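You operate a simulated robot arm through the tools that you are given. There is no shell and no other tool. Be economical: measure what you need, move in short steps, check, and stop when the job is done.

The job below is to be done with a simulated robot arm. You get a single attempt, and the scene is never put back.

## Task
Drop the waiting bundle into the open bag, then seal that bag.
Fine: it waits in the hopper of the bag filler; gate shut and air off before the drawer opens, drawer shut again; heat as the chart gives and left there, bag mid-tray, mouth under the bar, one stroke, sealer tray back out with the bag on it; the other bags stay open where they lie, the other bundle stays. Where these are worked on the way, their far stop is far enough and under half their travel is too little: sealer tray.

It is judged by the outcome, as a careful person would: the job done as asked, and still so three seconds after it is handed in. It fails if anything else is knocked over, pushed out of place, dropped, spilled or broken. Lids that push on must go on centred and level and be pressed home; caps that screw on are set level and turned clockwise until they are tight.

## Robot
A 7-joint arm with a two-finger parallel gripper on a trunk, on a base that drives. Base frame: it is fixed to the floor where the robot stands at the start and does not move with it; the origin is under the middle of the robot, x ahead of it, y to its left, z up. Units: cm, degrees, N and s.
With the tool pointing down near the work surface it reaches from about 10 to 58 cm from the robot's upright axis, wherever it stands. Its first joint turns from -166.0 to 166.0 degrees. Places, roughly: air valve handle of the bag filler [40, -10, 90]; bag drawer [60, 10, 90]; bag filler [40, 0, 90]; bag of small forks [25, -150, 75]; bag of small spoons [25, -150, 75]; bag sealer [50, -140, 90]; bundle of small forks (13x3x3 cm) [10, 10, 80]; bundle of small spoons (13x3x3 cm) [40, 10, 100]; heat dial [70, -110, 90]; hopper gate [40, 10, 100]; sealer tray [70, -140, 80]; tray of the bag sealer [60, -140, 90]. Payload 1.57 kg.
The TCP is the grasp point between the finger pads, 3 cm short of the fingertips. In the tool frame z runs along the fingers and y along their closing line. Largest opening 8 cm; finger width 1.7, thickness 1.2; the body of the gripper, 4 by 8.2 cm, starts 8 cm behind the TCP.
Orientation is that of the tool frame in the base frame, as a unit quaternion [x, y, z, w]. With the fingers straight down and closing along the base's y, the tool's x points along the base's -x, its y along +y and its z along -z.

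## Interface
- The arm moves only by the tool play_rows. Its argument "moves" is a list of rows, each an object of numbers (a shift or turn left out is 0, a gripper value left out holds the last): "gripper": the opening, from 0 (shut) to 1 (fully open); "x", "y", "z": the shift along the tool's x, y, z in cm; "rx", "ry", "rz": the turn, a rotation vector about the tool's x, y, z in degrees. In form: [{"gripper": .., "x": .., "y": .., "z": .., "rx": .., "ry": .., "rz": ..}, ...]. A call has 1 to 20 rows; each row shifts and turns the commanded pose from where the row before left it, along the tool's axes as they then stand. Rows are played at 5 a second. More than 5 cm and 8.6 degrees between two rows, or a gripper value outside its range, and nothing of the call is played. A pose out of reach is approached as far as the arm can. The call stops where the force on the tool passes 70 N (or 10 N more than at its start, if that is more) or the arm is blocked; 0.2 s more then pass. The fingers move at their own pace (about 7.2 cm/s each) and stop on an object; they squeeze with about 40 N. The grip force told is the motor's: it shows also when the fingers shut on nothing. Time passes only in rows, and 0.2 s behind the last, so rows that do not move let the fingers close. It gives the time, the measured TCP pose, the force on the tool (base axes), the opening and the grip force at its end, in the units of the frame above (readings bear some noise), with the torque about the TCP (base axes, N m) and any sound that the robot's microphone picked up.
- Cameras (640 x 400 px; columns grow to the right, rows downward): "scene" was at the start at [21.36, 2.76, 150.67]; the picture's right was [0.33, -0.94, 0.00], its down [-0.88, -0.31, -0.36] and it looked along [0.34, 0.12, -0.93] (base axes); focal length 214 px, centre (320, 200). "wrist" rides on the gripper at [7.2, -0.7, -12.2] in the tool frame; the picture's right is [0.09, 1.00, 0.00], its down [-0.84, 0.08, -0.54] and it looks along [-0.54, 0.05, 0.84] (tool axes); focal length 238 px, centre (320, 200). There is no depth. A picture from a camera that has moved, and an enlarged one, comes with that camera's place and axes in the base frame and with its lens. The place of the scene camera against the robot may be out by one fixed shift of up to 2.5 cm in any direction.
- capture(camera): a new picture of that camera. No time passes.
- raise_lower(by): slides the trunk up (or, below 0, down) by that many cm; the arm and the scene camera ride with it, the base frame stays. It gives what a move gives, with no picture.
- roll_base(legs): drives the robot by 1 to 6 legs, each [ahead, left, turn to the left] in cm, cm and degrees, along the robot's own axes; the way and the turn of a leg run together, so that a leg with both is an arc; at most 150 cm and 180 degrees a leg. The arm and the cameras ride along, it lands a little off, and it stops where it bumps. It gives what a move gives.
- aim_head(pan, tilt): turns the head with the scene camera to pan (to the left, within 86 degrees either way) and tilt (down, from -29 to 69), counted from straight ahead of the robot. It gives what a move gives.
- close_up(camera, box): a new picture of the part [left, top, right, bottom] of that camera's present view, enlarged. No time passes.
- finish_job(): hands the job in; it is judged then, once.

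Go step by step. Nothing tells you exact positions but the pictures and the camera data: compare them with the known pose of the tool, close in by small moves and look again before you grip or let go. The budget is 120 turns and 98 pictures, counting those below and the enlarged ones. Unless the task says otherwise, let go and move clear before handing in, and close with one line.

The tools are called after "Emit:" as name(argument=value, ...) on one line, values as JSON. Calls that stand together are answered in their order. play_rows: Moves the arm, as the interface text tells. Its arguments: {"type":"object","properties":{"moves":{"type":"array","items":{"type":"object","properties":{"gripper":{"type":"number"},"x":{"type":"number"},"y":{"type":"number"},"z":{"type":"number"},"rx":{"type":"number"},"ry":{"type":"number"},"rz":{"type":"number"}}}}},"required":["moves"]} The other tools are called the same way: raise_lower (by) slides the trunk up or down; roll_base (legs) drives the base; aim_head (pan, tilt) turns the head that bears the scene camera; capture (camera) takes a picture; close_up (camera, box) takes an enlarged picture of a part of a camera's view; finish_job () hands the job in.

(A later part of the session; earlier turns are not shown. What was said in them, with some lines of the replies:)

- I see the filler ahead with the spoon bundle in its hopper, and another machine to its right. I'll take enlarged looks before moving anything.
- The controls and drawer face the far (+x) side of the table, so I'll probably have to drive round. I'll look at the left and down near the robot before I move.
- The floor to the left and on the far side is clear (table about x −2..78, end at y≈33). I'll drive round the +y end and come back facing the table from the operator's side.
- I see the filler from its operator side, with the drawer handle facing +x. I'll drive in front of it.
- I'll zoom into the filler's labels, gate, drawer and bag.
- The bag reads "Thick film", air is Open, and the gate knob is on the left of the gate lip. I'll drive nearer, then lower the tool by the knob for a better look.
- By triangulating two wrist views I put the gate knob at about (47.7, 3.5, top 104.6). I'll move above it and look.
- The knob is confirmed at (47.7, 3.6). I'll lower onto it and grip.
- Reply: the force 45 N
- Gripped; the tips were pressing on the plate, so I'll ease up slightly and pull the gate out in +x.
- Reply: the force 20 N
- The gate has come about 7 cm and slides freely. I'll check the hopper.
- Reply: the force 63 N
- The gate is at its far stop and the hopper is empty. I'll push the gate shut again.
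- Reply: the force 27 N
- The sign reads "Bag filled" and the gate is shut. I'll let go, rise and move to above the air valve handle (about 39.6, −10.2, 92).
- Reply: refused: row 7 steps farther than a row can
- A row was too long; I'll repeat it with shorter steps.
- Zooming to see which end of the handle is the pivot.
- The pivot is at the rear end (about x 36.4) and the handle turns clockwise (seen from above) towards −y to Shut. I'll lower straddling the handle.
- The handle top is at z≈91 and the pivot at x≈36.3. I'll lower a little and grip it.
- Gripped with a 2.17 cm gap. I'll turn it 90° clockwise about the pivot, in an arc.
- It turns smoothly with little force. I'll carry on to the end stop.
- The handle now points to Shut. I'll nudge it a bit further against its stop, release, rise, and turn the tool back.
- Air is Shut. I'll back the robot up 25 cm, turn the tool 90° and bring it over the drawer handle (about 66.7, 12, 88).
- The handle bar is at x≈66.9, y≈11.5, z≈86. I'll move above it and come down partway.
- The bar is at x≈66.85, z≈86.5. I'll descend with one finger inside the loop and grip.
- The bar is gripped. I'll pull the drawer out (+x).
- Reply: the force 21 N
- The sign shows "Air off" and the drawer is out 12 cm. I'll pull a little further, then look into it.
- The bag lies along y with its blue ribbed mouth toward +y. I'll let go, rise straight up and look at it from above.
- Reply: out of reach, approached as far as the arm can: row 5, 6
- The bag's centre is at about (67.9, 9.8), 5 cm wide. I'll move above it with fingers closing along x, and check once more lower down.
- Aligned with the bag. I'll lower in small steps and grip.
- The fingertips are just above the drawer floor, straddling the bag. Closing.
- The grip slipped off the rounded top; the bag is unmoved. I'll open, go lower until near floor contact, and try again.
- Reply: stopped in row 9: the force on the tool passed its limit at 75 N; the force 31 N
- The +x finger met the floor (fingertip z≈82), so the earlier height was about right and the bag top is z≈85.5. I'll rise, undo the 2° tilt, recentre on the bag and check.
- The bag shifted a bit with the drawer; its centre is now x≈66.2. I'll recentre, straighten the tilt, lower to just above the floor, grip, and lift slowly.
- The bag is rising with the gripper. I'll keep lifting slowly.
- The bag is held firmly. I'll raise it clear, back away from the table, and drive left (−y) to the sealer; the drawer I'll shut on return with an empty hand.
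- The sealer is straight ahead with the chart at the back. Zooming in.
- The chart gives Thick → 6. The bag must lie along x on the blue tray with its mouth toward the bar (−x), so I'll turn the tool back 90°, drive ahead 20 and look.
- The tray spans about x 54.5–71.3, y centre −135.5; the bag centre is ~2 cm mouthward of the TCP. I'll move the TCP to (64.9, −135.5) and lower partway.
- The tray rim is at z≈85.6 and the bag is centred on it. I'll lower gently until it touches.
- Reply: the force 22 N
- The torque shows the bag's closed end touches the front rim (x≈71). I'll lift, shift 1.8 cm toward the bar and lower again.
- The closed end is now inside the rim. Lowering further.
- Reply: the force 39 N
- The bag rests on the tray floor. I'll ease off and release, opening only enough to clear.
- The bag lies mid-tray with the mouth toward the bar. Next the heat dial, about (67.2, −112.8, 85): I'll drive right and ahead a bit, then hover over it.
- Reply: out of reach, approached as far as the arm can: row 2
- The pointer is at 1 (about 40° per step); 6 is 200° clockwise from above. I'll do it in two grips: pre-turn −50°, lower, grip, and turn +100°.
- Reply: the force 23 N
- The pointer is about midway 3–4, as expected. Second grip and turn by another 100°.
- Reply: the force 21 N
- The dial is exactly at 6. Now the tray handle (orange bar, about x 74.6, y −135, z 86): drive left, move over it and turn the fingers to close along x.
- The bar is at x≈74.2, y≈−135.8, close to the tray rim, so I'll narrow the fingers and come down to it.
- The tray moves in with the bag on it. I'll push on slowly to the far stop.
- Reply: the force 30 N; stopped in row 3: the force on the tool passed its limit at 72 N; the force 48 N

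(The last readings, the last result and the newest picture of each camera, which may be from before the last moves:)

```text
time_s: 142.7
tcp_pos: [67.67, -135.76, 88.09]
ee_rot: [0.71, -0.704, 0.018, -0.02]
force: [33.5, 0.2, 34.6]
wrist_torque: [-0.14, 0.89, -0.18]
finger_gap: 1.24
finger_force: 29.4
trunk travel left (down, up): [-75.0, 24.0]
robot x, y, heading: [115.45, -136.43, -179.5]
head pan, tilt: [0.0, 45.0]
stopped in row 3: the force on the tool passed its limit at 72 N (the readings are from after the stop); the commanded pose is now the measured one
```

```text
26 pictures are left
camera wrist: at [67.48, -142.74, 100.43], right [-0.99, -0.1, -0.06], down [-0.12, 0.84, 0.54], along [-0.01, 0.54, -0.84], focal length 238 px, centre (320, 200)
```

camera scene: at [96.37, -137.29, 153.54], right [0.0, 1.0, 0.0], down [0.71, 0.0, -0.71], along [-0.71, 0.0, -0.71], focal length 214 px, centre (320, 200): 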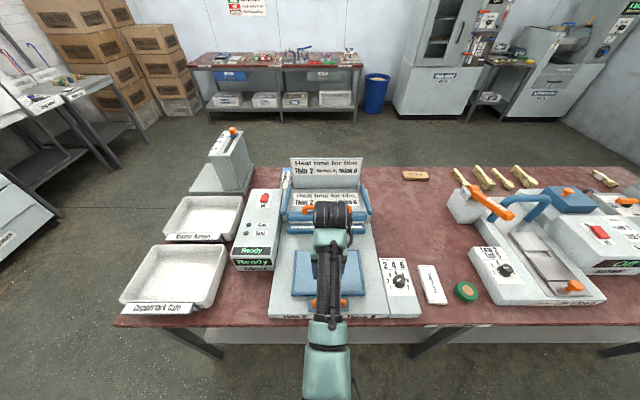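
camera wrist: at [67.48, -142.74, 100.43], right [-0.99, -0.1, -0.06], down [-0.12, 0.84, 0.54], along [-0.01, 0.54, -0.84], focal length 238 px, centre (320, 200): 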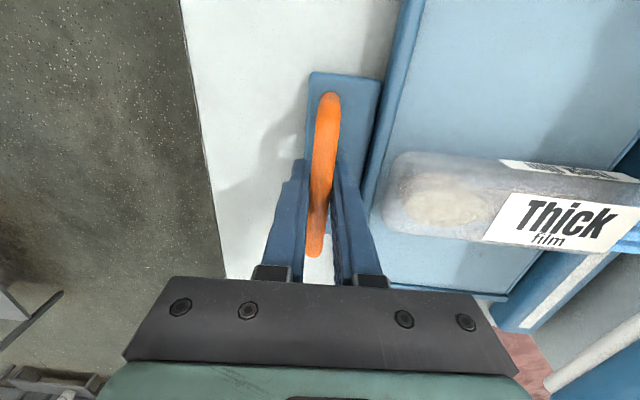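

The tray is at its far stop (6.5 cm in). I'll release, rise, straighten, and look at the bar and mouth.

Emit:
play_rows(moves=[{"gripper": 0.33}, {}, {"z": -1.5}, {"z": -2.5, "rx": -3.1}, {"z": -3}, {"z": -3}, {"x": -2}, {}])

Emit:
capture(camera="wrist")

Emit:
close_up(camera="scene", box=[250, 130, 410, 330])

```text
time_s: 144.5
tcp_pos: [67.15, -133.57, 97.85]
ee_rot: [0.711, -0.703, -0.002, 0.002]
force: [0.4, 0.5, 0.1]
wrist_torque: [-0.02, -0.01, 0.01]
finger_gap: 2.62
finger_force: 0.0
trunk travel left (down, up): [-75.0, 24.0]
robot x, y, heading: [114.8, -136.56, -179.6]
head pan, tilt: [0.0, 45.0]
```

```text
25 pictures are left
camera wrist: at [67.63, -140.58, 110.11], right [-0.99, -0.1, 0.0], down [-0.08, 0.84, 0.54], along [-0.06, 0.54, -0.84], focal length 238 px, centre (320, 200)
```

wrist: 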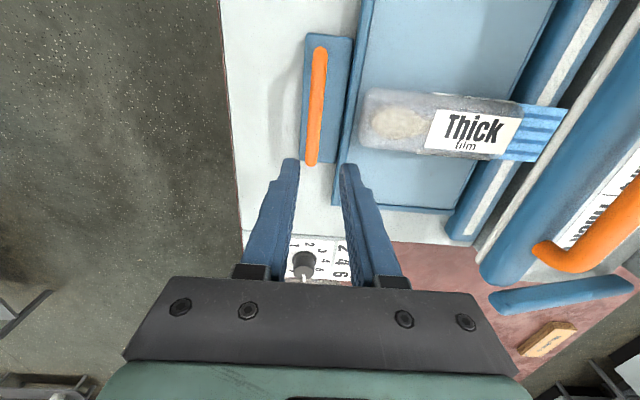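

```text
2.00 times, centred on (330, 230) of scene
camera zoom: at [88.74, -135.75, 153.56], right [-0.01, 1.0, 0.0], down [0.71, 0.01, -0.71], along [-0.71, -0.01, -0.71], focal length 429 px, centre (300, 140)
```

zoom: 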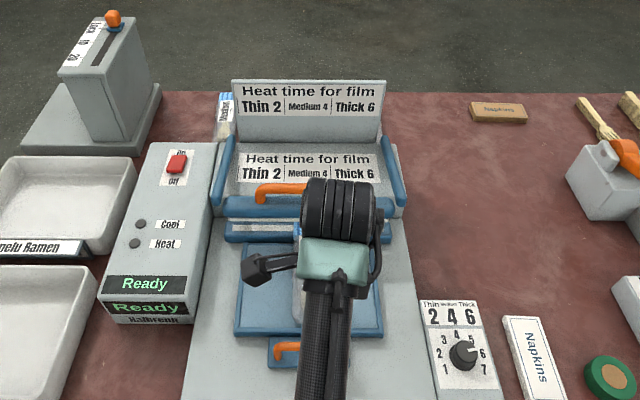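

The mouth lies over the lower jaw strip. Now the bar: its handle is at about (45, −135.7, 98). I'll raise the tool, drive ahead 15 and look.

Emit:
play_rows(moves=[{"z": -4, "gripper": 0.4}, {"z": -4}, {"x": 2}, {}])

Emit:
roll_base(legs=[[16, 0, -0.4]])

Emit:
capture(camera="wrist")

```text
time_s: 145.5
tcp_pos: [67.14, -135.86, 105.58]
ee_rot: [0.71, -0.704, -0.003, 0.0]
force: [0.3, -0.1, -0.1]
wrist_torque: [-0.01, 0.01, -0.02]
finger_gap: 3.2
finger_force: 0.0
out of reach, approached as far as the arm can: row 1
trunk travel left (down, up): [-75.0, 24.0]
robot x, y, heading: [114.9, -136.63, -179.5]
head pan, tilt: [0.0, 45.0]
```

```text
time_s: 146.9
tcp_pos: [51.75, -135.59, 105.46]
ee_rot: [0.709, -0.705, -0.001, 0.001]
force: [-0.9, -0.4, -1.0]
wrist_torque: [-0.01, 0.0, 0.02]
finger_gap: 3.19
finger_force: 0.0
trunk travel left (down, up): [-75.0, 24.0]
robot x, y, heading: [99.28, -136.51, -179.8]
head pan, tilt: [0.0, 45.0]
```

```text
23 pictures are left
camera wrist: at [52.24, -142.73, 117.85], right [-1.0, -0.1, 0.0], down [-0.08, 0.84, 0.54], along [-0.06, 0.54, -0.84], focal length 238 px, centre (320, 200)
```

wrist: 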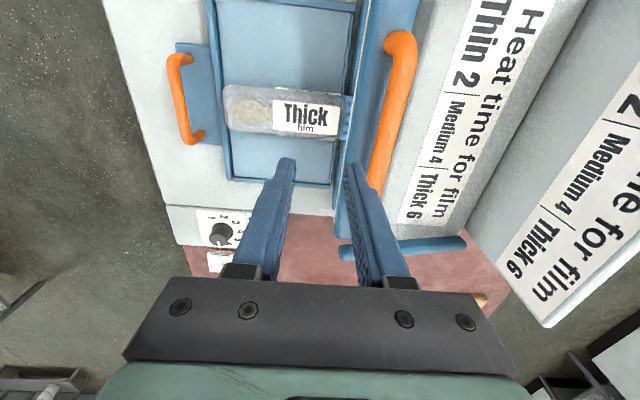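

I'll centre over the handle (x≈45.3) and look again before going down.

Emit:
play_rows(moves=[{"y": 3.2, "x": 0.3}, {"y": 3.2}, {}])

Emit:
capture(camera="wrist")

```text
time_s: 147.7
tcp_pos: [45.31, -136.13, 105.79]
ee_rot: [0.709, -0.705, -0.002, 0.002]
force: [-0.3, 0.4, -0.7]
wrist_torque: [0.0, 0.02, -0.01]
finger_gap: 3.19
finger_force: 0.0
trunk travel left (down, up): [-75.0, 24.0]
robot x, y, heading: [99.27, -136.62, -179.9]
head pan, tilt: [0.0, 45.0]
```

```text
22 pictures are left
camera wrist: at [45.79, -143.16, 118.02], right [-1.0, -0.1, 0.0], down [-0.08, 0.84, 0.54], along [-0.06, 0.54, -0.84], focal length 238 px, centre (320, 200)
```

wrist: 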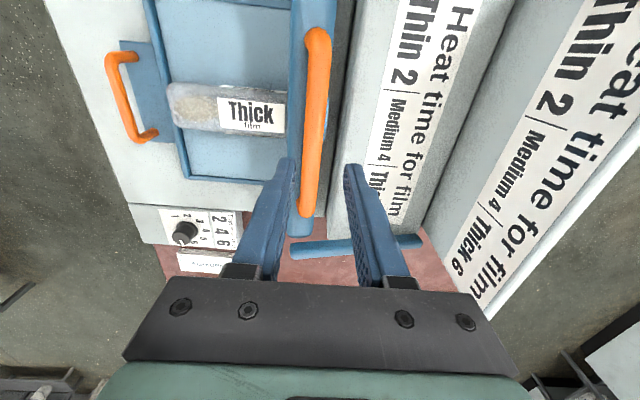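

The handle is at x≈45.6, z≈98.2. I'll descend straddling it and grip.

Emit:
play_rows(moves=[{"y": -0.3, "x": 0.4}, {"z": 3}, {"z": 2.5}, {"z": 1.7}, {}, {"gripper": 0}, {}, {}, {}])

Emit:
capture(camera="wrist")

```text
time_s: 149.7
tcp_pos: [45.82, -136.37, 98.55]
ee_rot: [0.709, -0.705, 0.0, 0.0]
force: [15.0, -0.9, -3.3]
wrist_torque: [-0.05, -0.29, -0.23]
finger_gap: 1.77
finger_force: 32.5
trunk travel left (down, up): [-75.0, 24.0]
robot x, y, heading: [98.98, -136.51, -180.0]
head pan, tilt: [0.0, 45.0]
```

```text
21 pictures are left
camera wrist: at [46.33, -143.56, 110.78], right [-1.0, -0.1, 0.0], down [-0.08, 0.84, 0.54], along [-0.05, 0.54, -0.84], focal length 238 px, centre (320, 200)
```

wrist: 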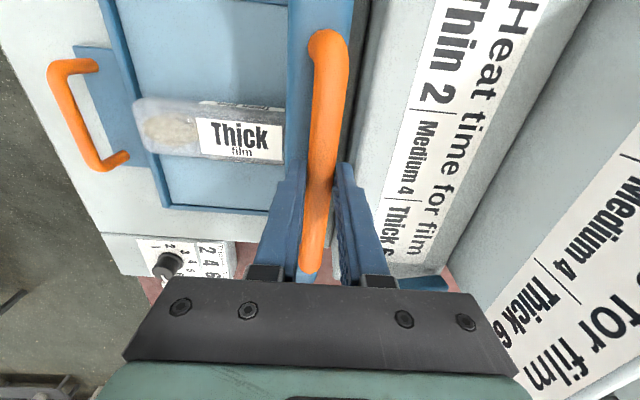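

Gripped. I'll press the bar down in one stroke.

Emit:
play_rows(moves=[{"z": 0.6}, {"z": 0.8}, {"z": 0.8}, {"z": 0.8}])

```text
time_s: 150.7
tcp_pos: [46.49, -136.52, 95.68]
ee_rot: [0.709, -0.706, 0.006, -0.004]
force: [41.8, 0.5, 10.6]
wrist_torque: [0.51, -0.8, -0.16]
finger_gap: 1.76
finger_force: 32.6
trunk travel left (down, up): [-75.0, 24.0]
robot x, y, heading: [99.4, -136.54, -180.0]
head pan, tilt: [0.0, 45.0]
```

The handle follows an arc toward +x; I'll yield in x and keep pressing.

Emit:
play_rows(moves=[{"y": -0.6}, {"y": -0.5, "z": 0.2}, {"z": 0.5, "y": -0.3}, {"z": 0.5, "y": -0.3}])

```text
time_s: 151.7
tcp_pos: [46.58, -136.51, 94.89]
ee_rot: [0.709, -0.705, -0.01, 0.01]
force: [-22.0, 5.1, 23.9]
wrist_torque: [-0.38, 0.56, -0.17]
finger_gap: 1.76
finger_force: 32.7
trunk travel left (down, up): [-75.0, 24.0]
robot x, y, heading: [99.41, -136.52, -179.9]
head pan, tilt: [0.0, 45.0]
```

Emit:
play_rows(moves=[{"y": 0.6, "z": 0.3}, {"y": 0.2, "z": 0.6}, {"z": 0.7}, {"z": 0.7}])

```text
time_s: 152.5
tcp_pos: [46.63, -136.41, 93.83]
ee_rot: [0.709, -0.705, -0.004, 0.005]
force: [22.4, 0.4, 38.0]
wrist_torque: [-0.01, -1.61, -0.11]
finger_gap: 1.75
finger_force: 32.7
trunk travel left (down, up): [-75.0, 24.0]
robot x, y, heading: [99.18, -136.24, -179.7]
head pan, tilt: [0.0, 45.0]
stopped in row 4: the force on the tool passed its limit at 74 N (the readings are from after the stop); the commanded pose is now the measured one
```

The force limit was reached at z 93.8; I'll check whether the bar is down.

Emit:
close_up(camera="scene", box=[210, 170, 410, 370])

Emit:
capture(camera="wrist")

```text
2.00 times, centred on (310, 270) of scene
camera zoom: at [73.94, -135.69, 153.65], right [0.0, 1.0, 0.0], down [0.7, 0.0, -0.71], along [-0.71, 0.0, -0.7], focal length 429 px, centre (340, 60)
```

zoom: 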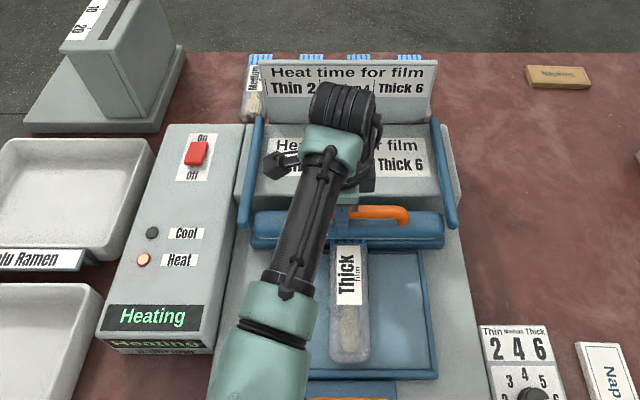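

```text
19 pictures are left
camera wrist: at [47.19, -143.54, 106.13], right [-1.0, -0.1, 0.01], down [-0.07, 0.84, 0.54], along [-0.06, 0.54, -0.84], focal length 238 px, centre (320, 200)
```

wrist: 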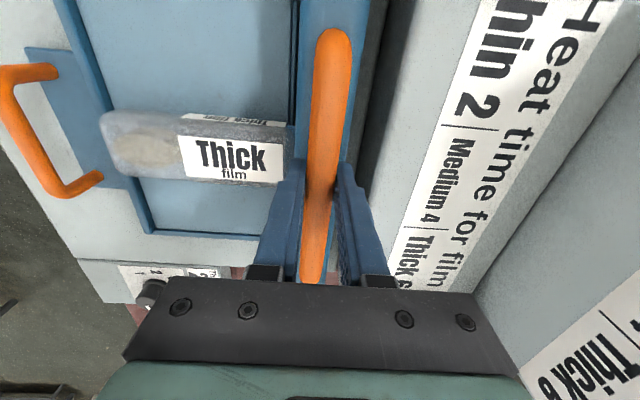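

The sign says "Heating", so the bar is down. I'll hold it there.

Emit:
play_rows(moves=[{"z": 0.2}, {}, {}, {}, {}, {}, {}, {}, {}, {}, {}, {}, {}, {}, {}, {}, {}, {}, {}, {}])

Emit:
play_rows(moves=[{}, {}, {}, {}, {}, {}, {}, {}, {}, {}, {}, {}, {}, {}, {}])

Emit:
close_up(camera="scene", box=[210, 170, 410, 370])

```text
time_s: 156.7
tcp_pos: [46.62, -136.37, 93.93]
ee_rot: [0.708, -0.706, -0.006, 0.009]
force: [19.7, 0.9, 54.6]
wrist_torque: [0.06, -1.27, -0.2]
finger_gap: 1.77
finger_force: 32.6
trunk travel left (down, up): [-75.0, 24.0]
robot x, y, heading: [99.26, -135.98, -179.5]
head pan, tilt: [0.0, 45.0]
```

```text
time_s: 159.9
tcp_pos: [46.57, -136.51, 93.92]
ee_rot: [0.708, -0.706, -0.006, 0.008]
force: [21.5, 0.4, 55.6]
wrist_torque: [0.24, -0.88, -0.03]
finger_gap: 1.75
finger_force: 32.4
trunk travel left (down, up): [-75.0, 24.0]
robot x, y, heading: [99.03, -136.62, -179.9]
head pan, tilt: [0.0, 45.0]
```

```text
2.00 times, centred on (310, 270) of scene
camera zoom: at [74.2, -135.69, 153.74], right [0.0, 1.0, 0.0], down [0.7, 0.0, -0.71], along [-0.71, 0.0, -0.7], focal length 429 px, centre (340, 60)
```

zoom: 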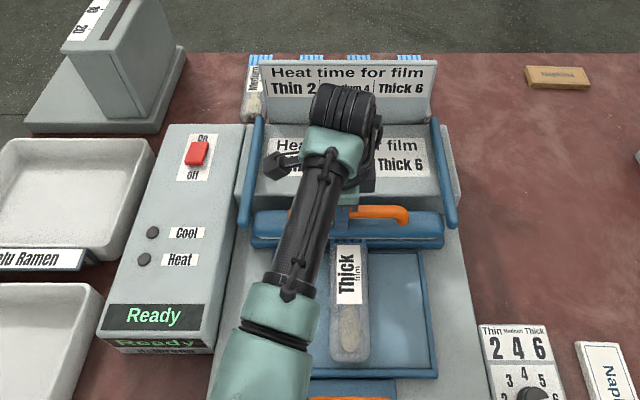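

The sign shows "Ready" again — heat and cool done. I'll lift the bar back up along the same path.

Emit:
play_rows(moves=[{"z": -0.5}, {"z": -0.6}, {"z": -0.7}, {"z": -0.7, "y": 0.1}, {"z": -0.7, "y": 0.2}, {"z": -0.7, "y": 0.2}, {"z": -0.6, "y": 0.2}, {}])

```text
time_s: 161.7
tcp_pos: [45.79, -136.41, 97.72]
ee_rot: [0.708, -0.706, -0.002, 0.004]
force: [21.4, 2.4, 1.5]
wrist_torque: [0.2, -0.8, -0.11]
finger_gap: 1.81
finger_force: 32.6
trunk travel left (down, up): [-75.0, 24.0]
robot x, y, heading: [99.32, -136.3, -179.8]
head pan, tilt: [0.0, 45.0]
```

Emit:
play_rows(moves=[{"z": -0.4, "y": -0.2}, {"z": -0.4}, {}, {"gripper": 0.4}, {}, {}, {"z": -3}, {"z": -4}, {}])

Emit:
capture(camera="wrist")

```text
time_s: 163.7
tcp_pos: [45.86, -136.51, 105.64]
ee_rot: [0.709, -0.705, -0.004, 0.005]
force: [-0.1, 0.4, 0.2]
wrist_torque: [-0.04, 0.01, -0.02]
finger_gap: 3.2
finger_force: 0.0
trunk travel left (down, up): [-75.0, 24.0]
robot x, y, heading: [99.67, -136.63, -179.7]
head pan, tilt: [0.0, 45.0]
```

```text
17 pictures are left
camera wrist: at [46.47, -143.65, 117.85], right [-1.0, -0.1, 0.01], down [-0.07, 0.84, 0.54], along [-0.06, 0.54, -0.84], focal length 238 px, centre (320, 200)
```

wrist: 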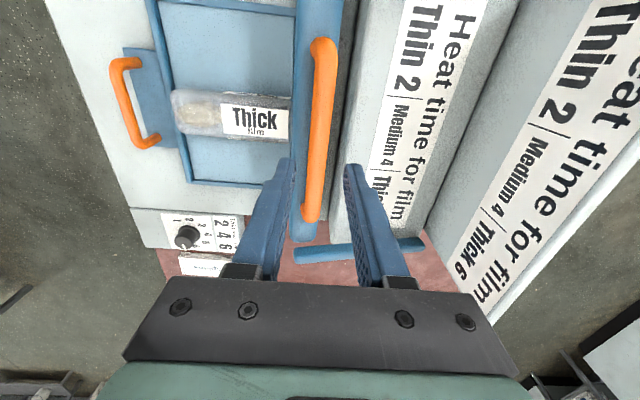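

The bar is up. I'll back off 16 cm and go to the tray handle (x≈67.6).

Emit:
roll_base(legs=[[-16, 0, 0]])

Emit:
play_rows(moves=[{"y": -2.5, "rx": 0.7, "gripper": 0.34}, {"y": -2.8}, {"z": 3}, {"z": 3}, {}])

Emit:
capture(camera="wrist")

```text
time_s: 165.1
tcp_pos: [61.61, -136.53, 105.63]
ee_rot: [0.708, -0.706, -0.004, 0.006]
force: [-0.1, -0.5, 0.5]
wrist_torque: [0.0, 0.03, 0.01]
finger_gap: 3.21
finger_force: 0.0
trunk travel left (down, up): [-75.0, 24.0]
robot x, y, heading: [115.31, -136.83, -179.9]
head pan, tilt: [0.0, 45.0]
```

```text
time_s: 166.3
tcp_pos: [66.81, -136.42, 99.37]
ee_rot: [0.708, -0.706, 0.0, 0.002]
force: [-0.7, -0.5, 0.2]
wrist_torque: [-0.02, -0.02, 0.02]
finger_gap: 2.73
finger_force: 0.1
trunk travel left (down, up): [-75.0, 24.0]
robot x, y, heading: [115.11, -136.39, -179.9]
head pan, tilt: [0.0, 45.0]
```

```text
16 pictures are left
camera wrist: at [67.26, -143.54, 111.66], right [-1.0, -0.1, 0.0], down [-0.08, 0.84, 0.54], along [-0.05, 0.54, -0.84], focal length 238 px, centre (320, 200)
```

wrist: 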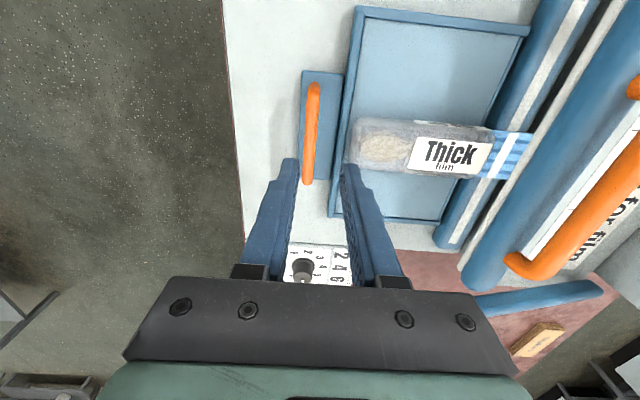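

A white seal line now crosses the mouth. Handle at x≈67.5; lower, grip.

Emit:
play_rows(moves=[{"y": -0.7, "x": -0.5}, {"z": 4}, {"z": 4}, {"z": 2.2}, {"z": 1}, {}, {"gripper": 0}, {}, {}, {}])

Emit:
play_rows(moves=[{"y": -0.5}, {"y": -0.7}, {"y": -0.7}, {"y": -0.7}, {"y": -0.7}, {"y": -0.7}, {"y": -0.7}, {"y": -0.7}, {"y": -0.6}, {"y": -0.5}, {}])

Emit:
capture(camera="wrist")

```text
time_s: 168.5
tcp_pos: [67.55, -135.81, 88.26]
ee_rot: [0.708, -0.706, 0.0, 0.0]
force: [12.4, -3.1, -3.2]
wrist_torque: [-0.18, 0.09, -0.09]
finger_gap: 1.18
finger_force: 28.7
trunk travel left (down, up): [-75.0, 24.0]
robot x, y, heading: [115.42, -136.45, -179.9]
head pan, tilt: [0.0, 45.0]
```

```text
time_s: 170.9
tcp_pos: [74.12, -135.75, 88.24]
ee_rot: [0.708, -0.707, 0.002, 0.0]
force: [-0.6, 6.9, -1.6]
wrist_torque: [0.2, -0.03, -0.09]
finger_gap: 1.17
finger_force: 29.3
trunk travel left (down, up): [-75.0, 24.0]
robot x, y, heading: [115.32, -136.34, -179.8]
head pan, tilt: [0.0, 45.0]
```

```text
15 pictures are left
camera wrist: at [74.51, -142.96, 100.53], right [-1.0, -0.09, 0.0], down [-0.08, 0.84, 0.54], along [-0.05, 0.54, -0.84], focal length 238 px, centre (320, 200)
```

wrist: 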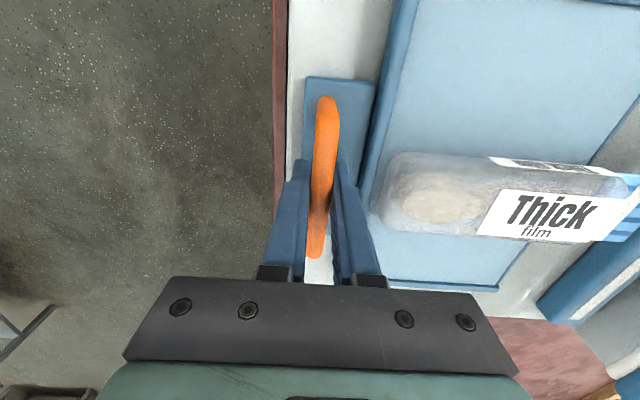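

The tray is back at its starting position with the bag on it. A small tug to the stop, then release and rise.

Emit:
play_rows(moves=[{"y": -0.3}, {}, {"y": 0.2}, {"gripper": 0.34}, {}, {"z": -2}, {"z": -4}, {"z": -4}, {}])

Emit:
capture(camera="wrist")

Emit:
close_up(camera="scene", box=[220, 130, 420, 330])

```text
time_s: 172.9
tcp_pos: [72.37, -135.14, 97.85]
ee_rot: [0.707, -0.707, -0.026, 0.01]
force: [0.7, 0.7, -0.2]
wrist_torque: [-0.01, 0.0, 0.0]
finger_gap: 2.69
finger_force: 0.1
out of reach, approached as far as the arm can: row 8
trunk travel left (down, up): [-75.0, 24.0]
robot x, y, heading: [115.57, -136.64, -179.8]
head pan, tilt: [0.0, 45.0]
```

```text
14 pictures are left
camera wrist: at [73.51, -142.58, 109.86], right [-0.99, -0.09, 0.05], down [-0.05, 0.83, 0.56], along [-0.09, 0.56, -0.82], focal length 238 px, centre (320, 200)
```

wrist: 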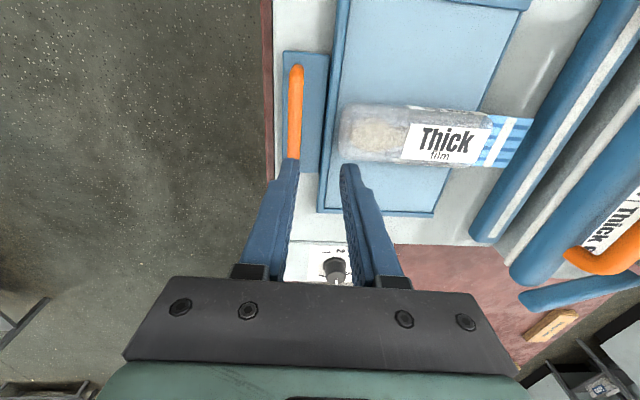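

```text
2.00 times, centred on (320, 230) of scene
camera zoom: at [89.15, -135.6, 153.56], right [0.0, 1.0, 0.0], down [0.71, 0.0, -0.71], along [-0.71, 0.0, -0.71], focal length 429 px, centre (320, 140)
```

zoom: 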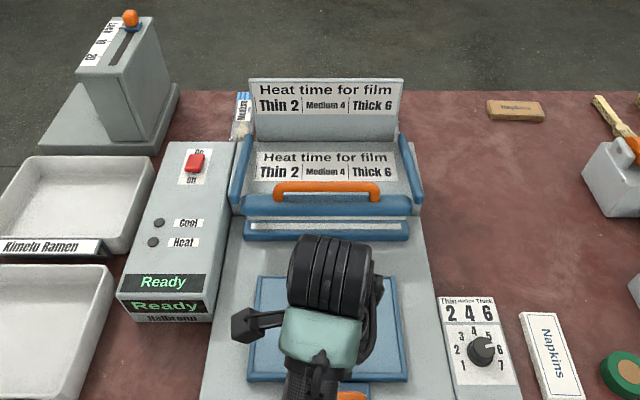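

All is right at the sealer: seal made, tray out with the bag, dial at 6. Now back to the filler to shut the drawer: close the fingers, draw the arm in, and drive.

Emit:
play_rows(moves=[{"z": 3, "gripper": 0}, {"y": -3}, {"y": -3}, {}])

Emit:
roll_base(legs=[[-25, 0, 0], [0, -147, 0]])

Emit:
capture(camera="scene")

```text
time_s: 173.9
tcp_pos: [80.09, -135.81, 95.42]
ee_rot: [0.709, -0.706, 0.001, 0.0]
force: [-0.3, 0.3, 0.6]
wrist_torque: [-0.05, 0.0, -0.02]
finger_gap: 0.0
finger_force: 21.4
trunk travel left (down, up): [-75.0, 24.0]
robot x, y, heading: [115.33, -136.32, -179.8]
head pan, tilt: [0.0, 45.0]
```

```text
time_s: 182.9
tcp_pos: [104.58, 18.87, 95.44]
ee_rot: [-0.706, 0.708, 0.0, -0.001]
force: [0.2, 0.5, -0.7]
wrist_torque: [0.02, 0.02, 0.0]
finger_gap: 0.0
finger_force: 21.6
trunk travel left (down, up): [-75.0, 24.0]
robot x, y, heading: [139.66, 17.96, 179.7]
head pan, tilt: [0.0, 45.0]
```

```text
12 pictures are left
camera scene: at [113.55, 19.18, 153.55], right [0.01, 1.0, 0.0], down [0.71, 0.0, -0.71], along [-0.71, 0.0, -0.71], focal length 214 px, centre (320, 200)
```

scene: 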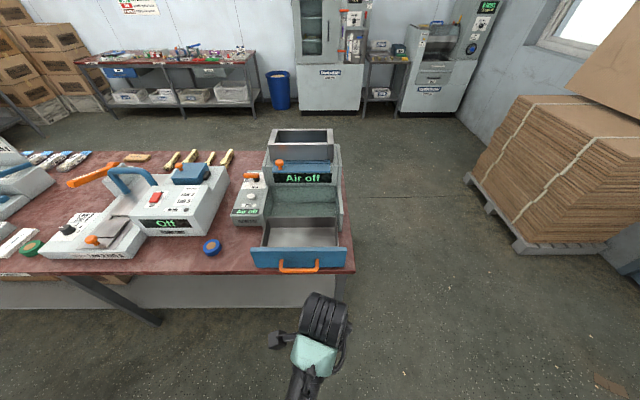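

I overshot 7 cm in y. I'll strafe left 7, go ahead 18, lower to the handle's height and look.

Emit:
roll_base(legs=[[0, 7, 0], [18, 0, 0]])

Emit:
play_rows(moves=[{"z": 4}, {"z": 4}, {"z": 0.5}, {}])

Emit:
capture(camera="wrist")

```text
time_s: 185.1
tcp_pos: [86.35, 12.03, 95.26]
ee_rot: [-0.705, 0.709, -0.001, 0.0]
force: [0.5, 0.1, -0.1]
wrist_torque: [0.01, 0.03, 0.0]
finger_gap: 0.0
finger_force: 21.2
trunk travel left (down, up): [-75.0, 24.0]
robot x, y, heading: [120.9, 11.06, 179.6]
head pan, tilt: [0.0, 45.0]
```

```text
time_s: 186.1
tcp_pos: [86.66, 12.19, 86.89]
ee_rot: [-0.705, 0.709, -0.001, -0.001]
force: [-0.3, 0.0, 0.2]
wrist_torque: [0.02, 0.0, 0.02]
finger_gap: 0.01
finger_force: 21.3
trunk travel left (down, up): [-75.0, 24.0]
robot x, y, heading: [121.81, 11.19, 179.5]
head pan, tilt: [0.0, 45.0]
```

```text
11 pictures are left
camera wrist: at [87.04, 5.1, 99.17], right [-1.0, -0.09, 0.0], down [-0.07, 0.84, 0.54], along [-0.05, 0.54, -0.84], focal length 238 px, centre (320, 200)
```

wrist: 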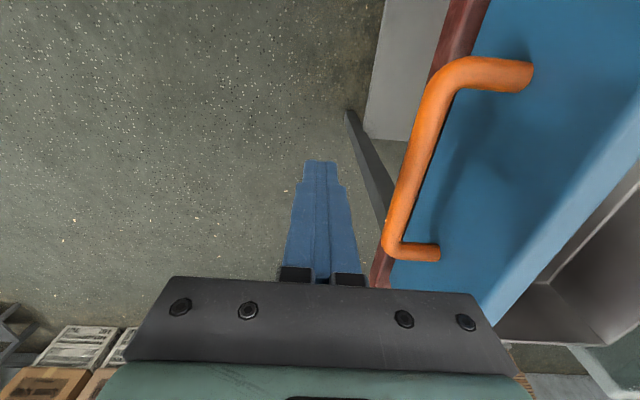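

The closed fingers are right in front of the handle bar. I'll push the drawer shut (−x).

Emit:
play_rows(moves=[{"y": 1.5}, {"y": 1.5}, {"y": 1.5}, {"y": 1.5}, {"y": 1.5}, {"y": 1.5}, {"y": 1.5}, {"y": 1.5}, {"y": 1.5}, {"y": 1}, {}])

Emit:
play_rows(moves=[{"y": 1}, {"y": 1}, {"y": 0.7}, {"y": 0.6}, {"y": 0.5}, {}])

Emit:
capture(camera="wrist")

Emit:
close_up(camera="scene", box=[220, 120, 420, 320])

```text
time_s: 188.4
tcp_pos: [72.0, 12.23, 87.02]
ee_rot: [-0.705, 0.709, 0.0, -0.002]
force: [0.8, 0.8, 0.1]
wrist_torque: [-0.01, -0.02, -0.02]
finger_gap: 0.0
finger_force: 20.9
trunk travel left (down, up): [-75.0, 24.0]
robot x, y, heading: [121.45, 11.42, 179.7]
head pan, tilt: [0.0, 45.0]
```

```text
time_s: 189.8
tcp_pos: [68.78, 12.22, 86.76]
ee_rot: [-0.705, 0.709, -0.005, 0.002]
force: [29.5, -1.2, 6.1]
wrist_torque: [0.01, -0.21, -0.02]
finger_gap: 0.01
finger_force: 21.2
trunk travel left (down, up): [-75.0, 24.0]
robot x, y, heading: [121.87, 11.32, 179.7]
head pan, tilt: [0.0, 45.0]
```

```text
10 pictures are left
camera wrist: at [69.0, 5.1, 99.11], right [-1.0, -0.09, -0.01], down [-0.08, 0.84, 0.54], along [-0.04, 0.54, -0.84], focal length 238 px, centre (320, 200)
```

wrist: 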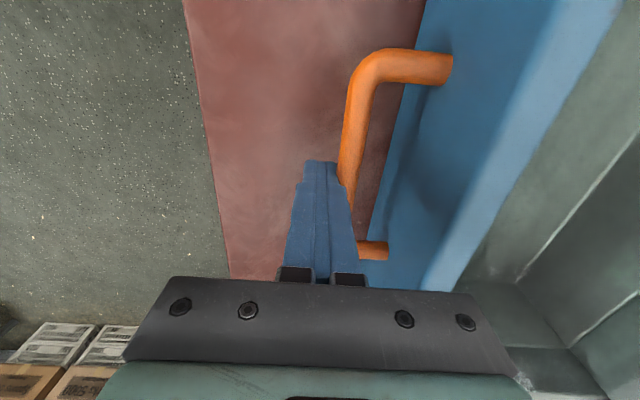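

```text
2.00 times, centred on (320, 220) of scene
camera zoom: at [95.86, 12.38, 153.64], right [0.01, 1.0, 0.0], down [0.7, -0.01, -0.71], along [-0.71, 0.01, -0.7], focal length 429 px, centre (320, 160)
```

zoom: 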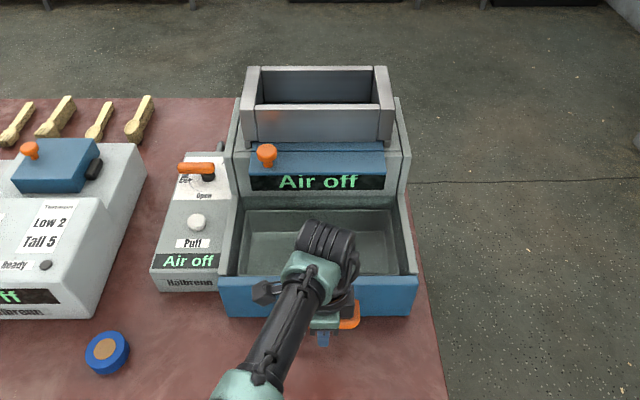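

The drawer is at its closed stop (30 N of push-back), the gate is shut and the air off. I'll back the tool and robot away and take a last look.

Emit:
play_rows(moves=[{"y": -2}, {"y": -4}, {"y": -4}, {"z": -4}, {}])

Emit:
roll_base(legs=[[-25, 0, 0]])

Emit:
aim_head(pan=35, tilt=35)

Emit:
capture(camera="scene")

Emit:
close_up(camera="scene", box=[80, 130, 400, 330])

```text
time_s: 191.1
tcp_pos: [78.27, 12.1, 90.88]
ee_rot: [-0.705, 0.709, 0.0, -0.001]
force: [0.0, 0.1, -0.2]
wrist_torque: [0.0, 0.0, -0.01]
finger_gap: 0.01
finger_force: 21.5
trunk travel left (down, up): [-75.0, 24.0]
robot x, y, heading: [121.44, 11.17, 179.6]
head pan, tilt: [0.0, 45.0]
```

```text
time_s: 192.9
tcp_pos: [103.44, 12.08, 90.89]
ee_rot: [-0.703, 0.711, 0.0, -0.002]
force: [0.3, -0.1, 0.4]
wrist_torque: [0.02, -0.01, -0.01]
finger_gap: 0.0
finger_force: 21.8
trunk travel left (down, up): [-75.0, 24.0]
robot x, y, heading: [146.43, 10.84, 179.2]
head pan, tilt: [0.0, 45.0]
```

```text
time_s: 193.9
tcp_pos: [103.5, 12.07, 90.84]
ee_rot: [-0.703, 0.711, 0.0, -0.001]
force: [0.9, -1.2, -0.4]
wrist_torque: [0.0, -0.02, 0.01]
finger_gap: 0.0
finger_force: 21.0
trunk travel left (down, up): [-75.0, 24.0]
robot x, y, heading: [146.91, 10.72, 179.2]
head pan, tilt: [35.0, 35.0]
```

```text
8 pictures are left
camera scene: at [121.44, 7.21, 155.04], right [-0.56, 0.83, 0.0], down [0.47, 0.32, -0.82], along [-0.68, -0.46, -0.57], focal length 214 px, centre (320, 200)
```

scene: 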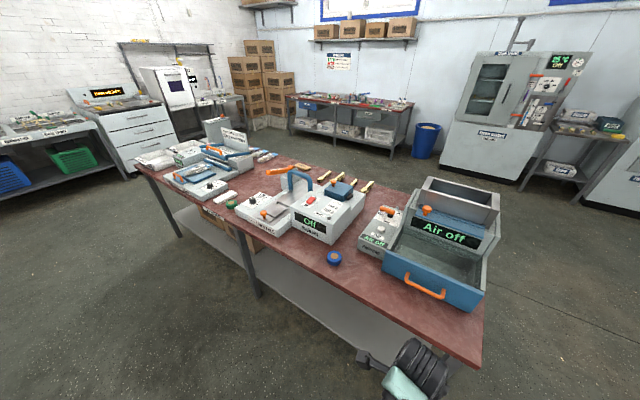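

```text
2.00 times, centred on (240, 230) of scene
camera zoom: at [121.44, 7.21, 155.04], right [-0.56, 0.83, 0.0], down [0.47, 0.32, -0.82], along [-0.68, -0.46, -0.57], focal length 429 px, centre (480, 140)
```

zoom: 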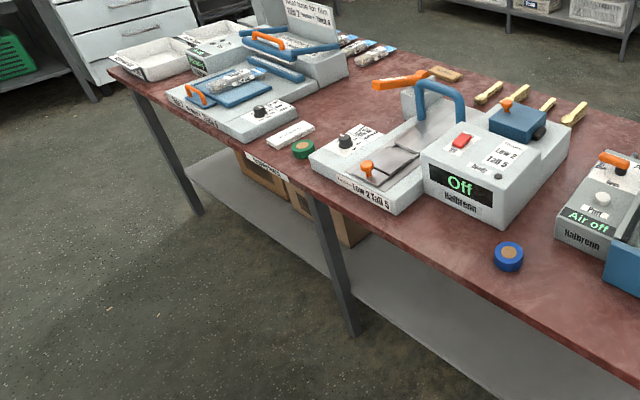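

The drawer is shut, the gate closed and the air off. The sealed bag lies on the pulled-out tray, the dial is at 6, and nothing else has been moved. I'm handing the job in.

Emit:
finish_job()

```text
The job is handed in.
```

The spoon bundle is in the Thick-film bag, and the bag is sealed in one stroke at heat 6. It lies on the pulled-out sealer tray. The filler's gate and drawer are shut and its air is off.
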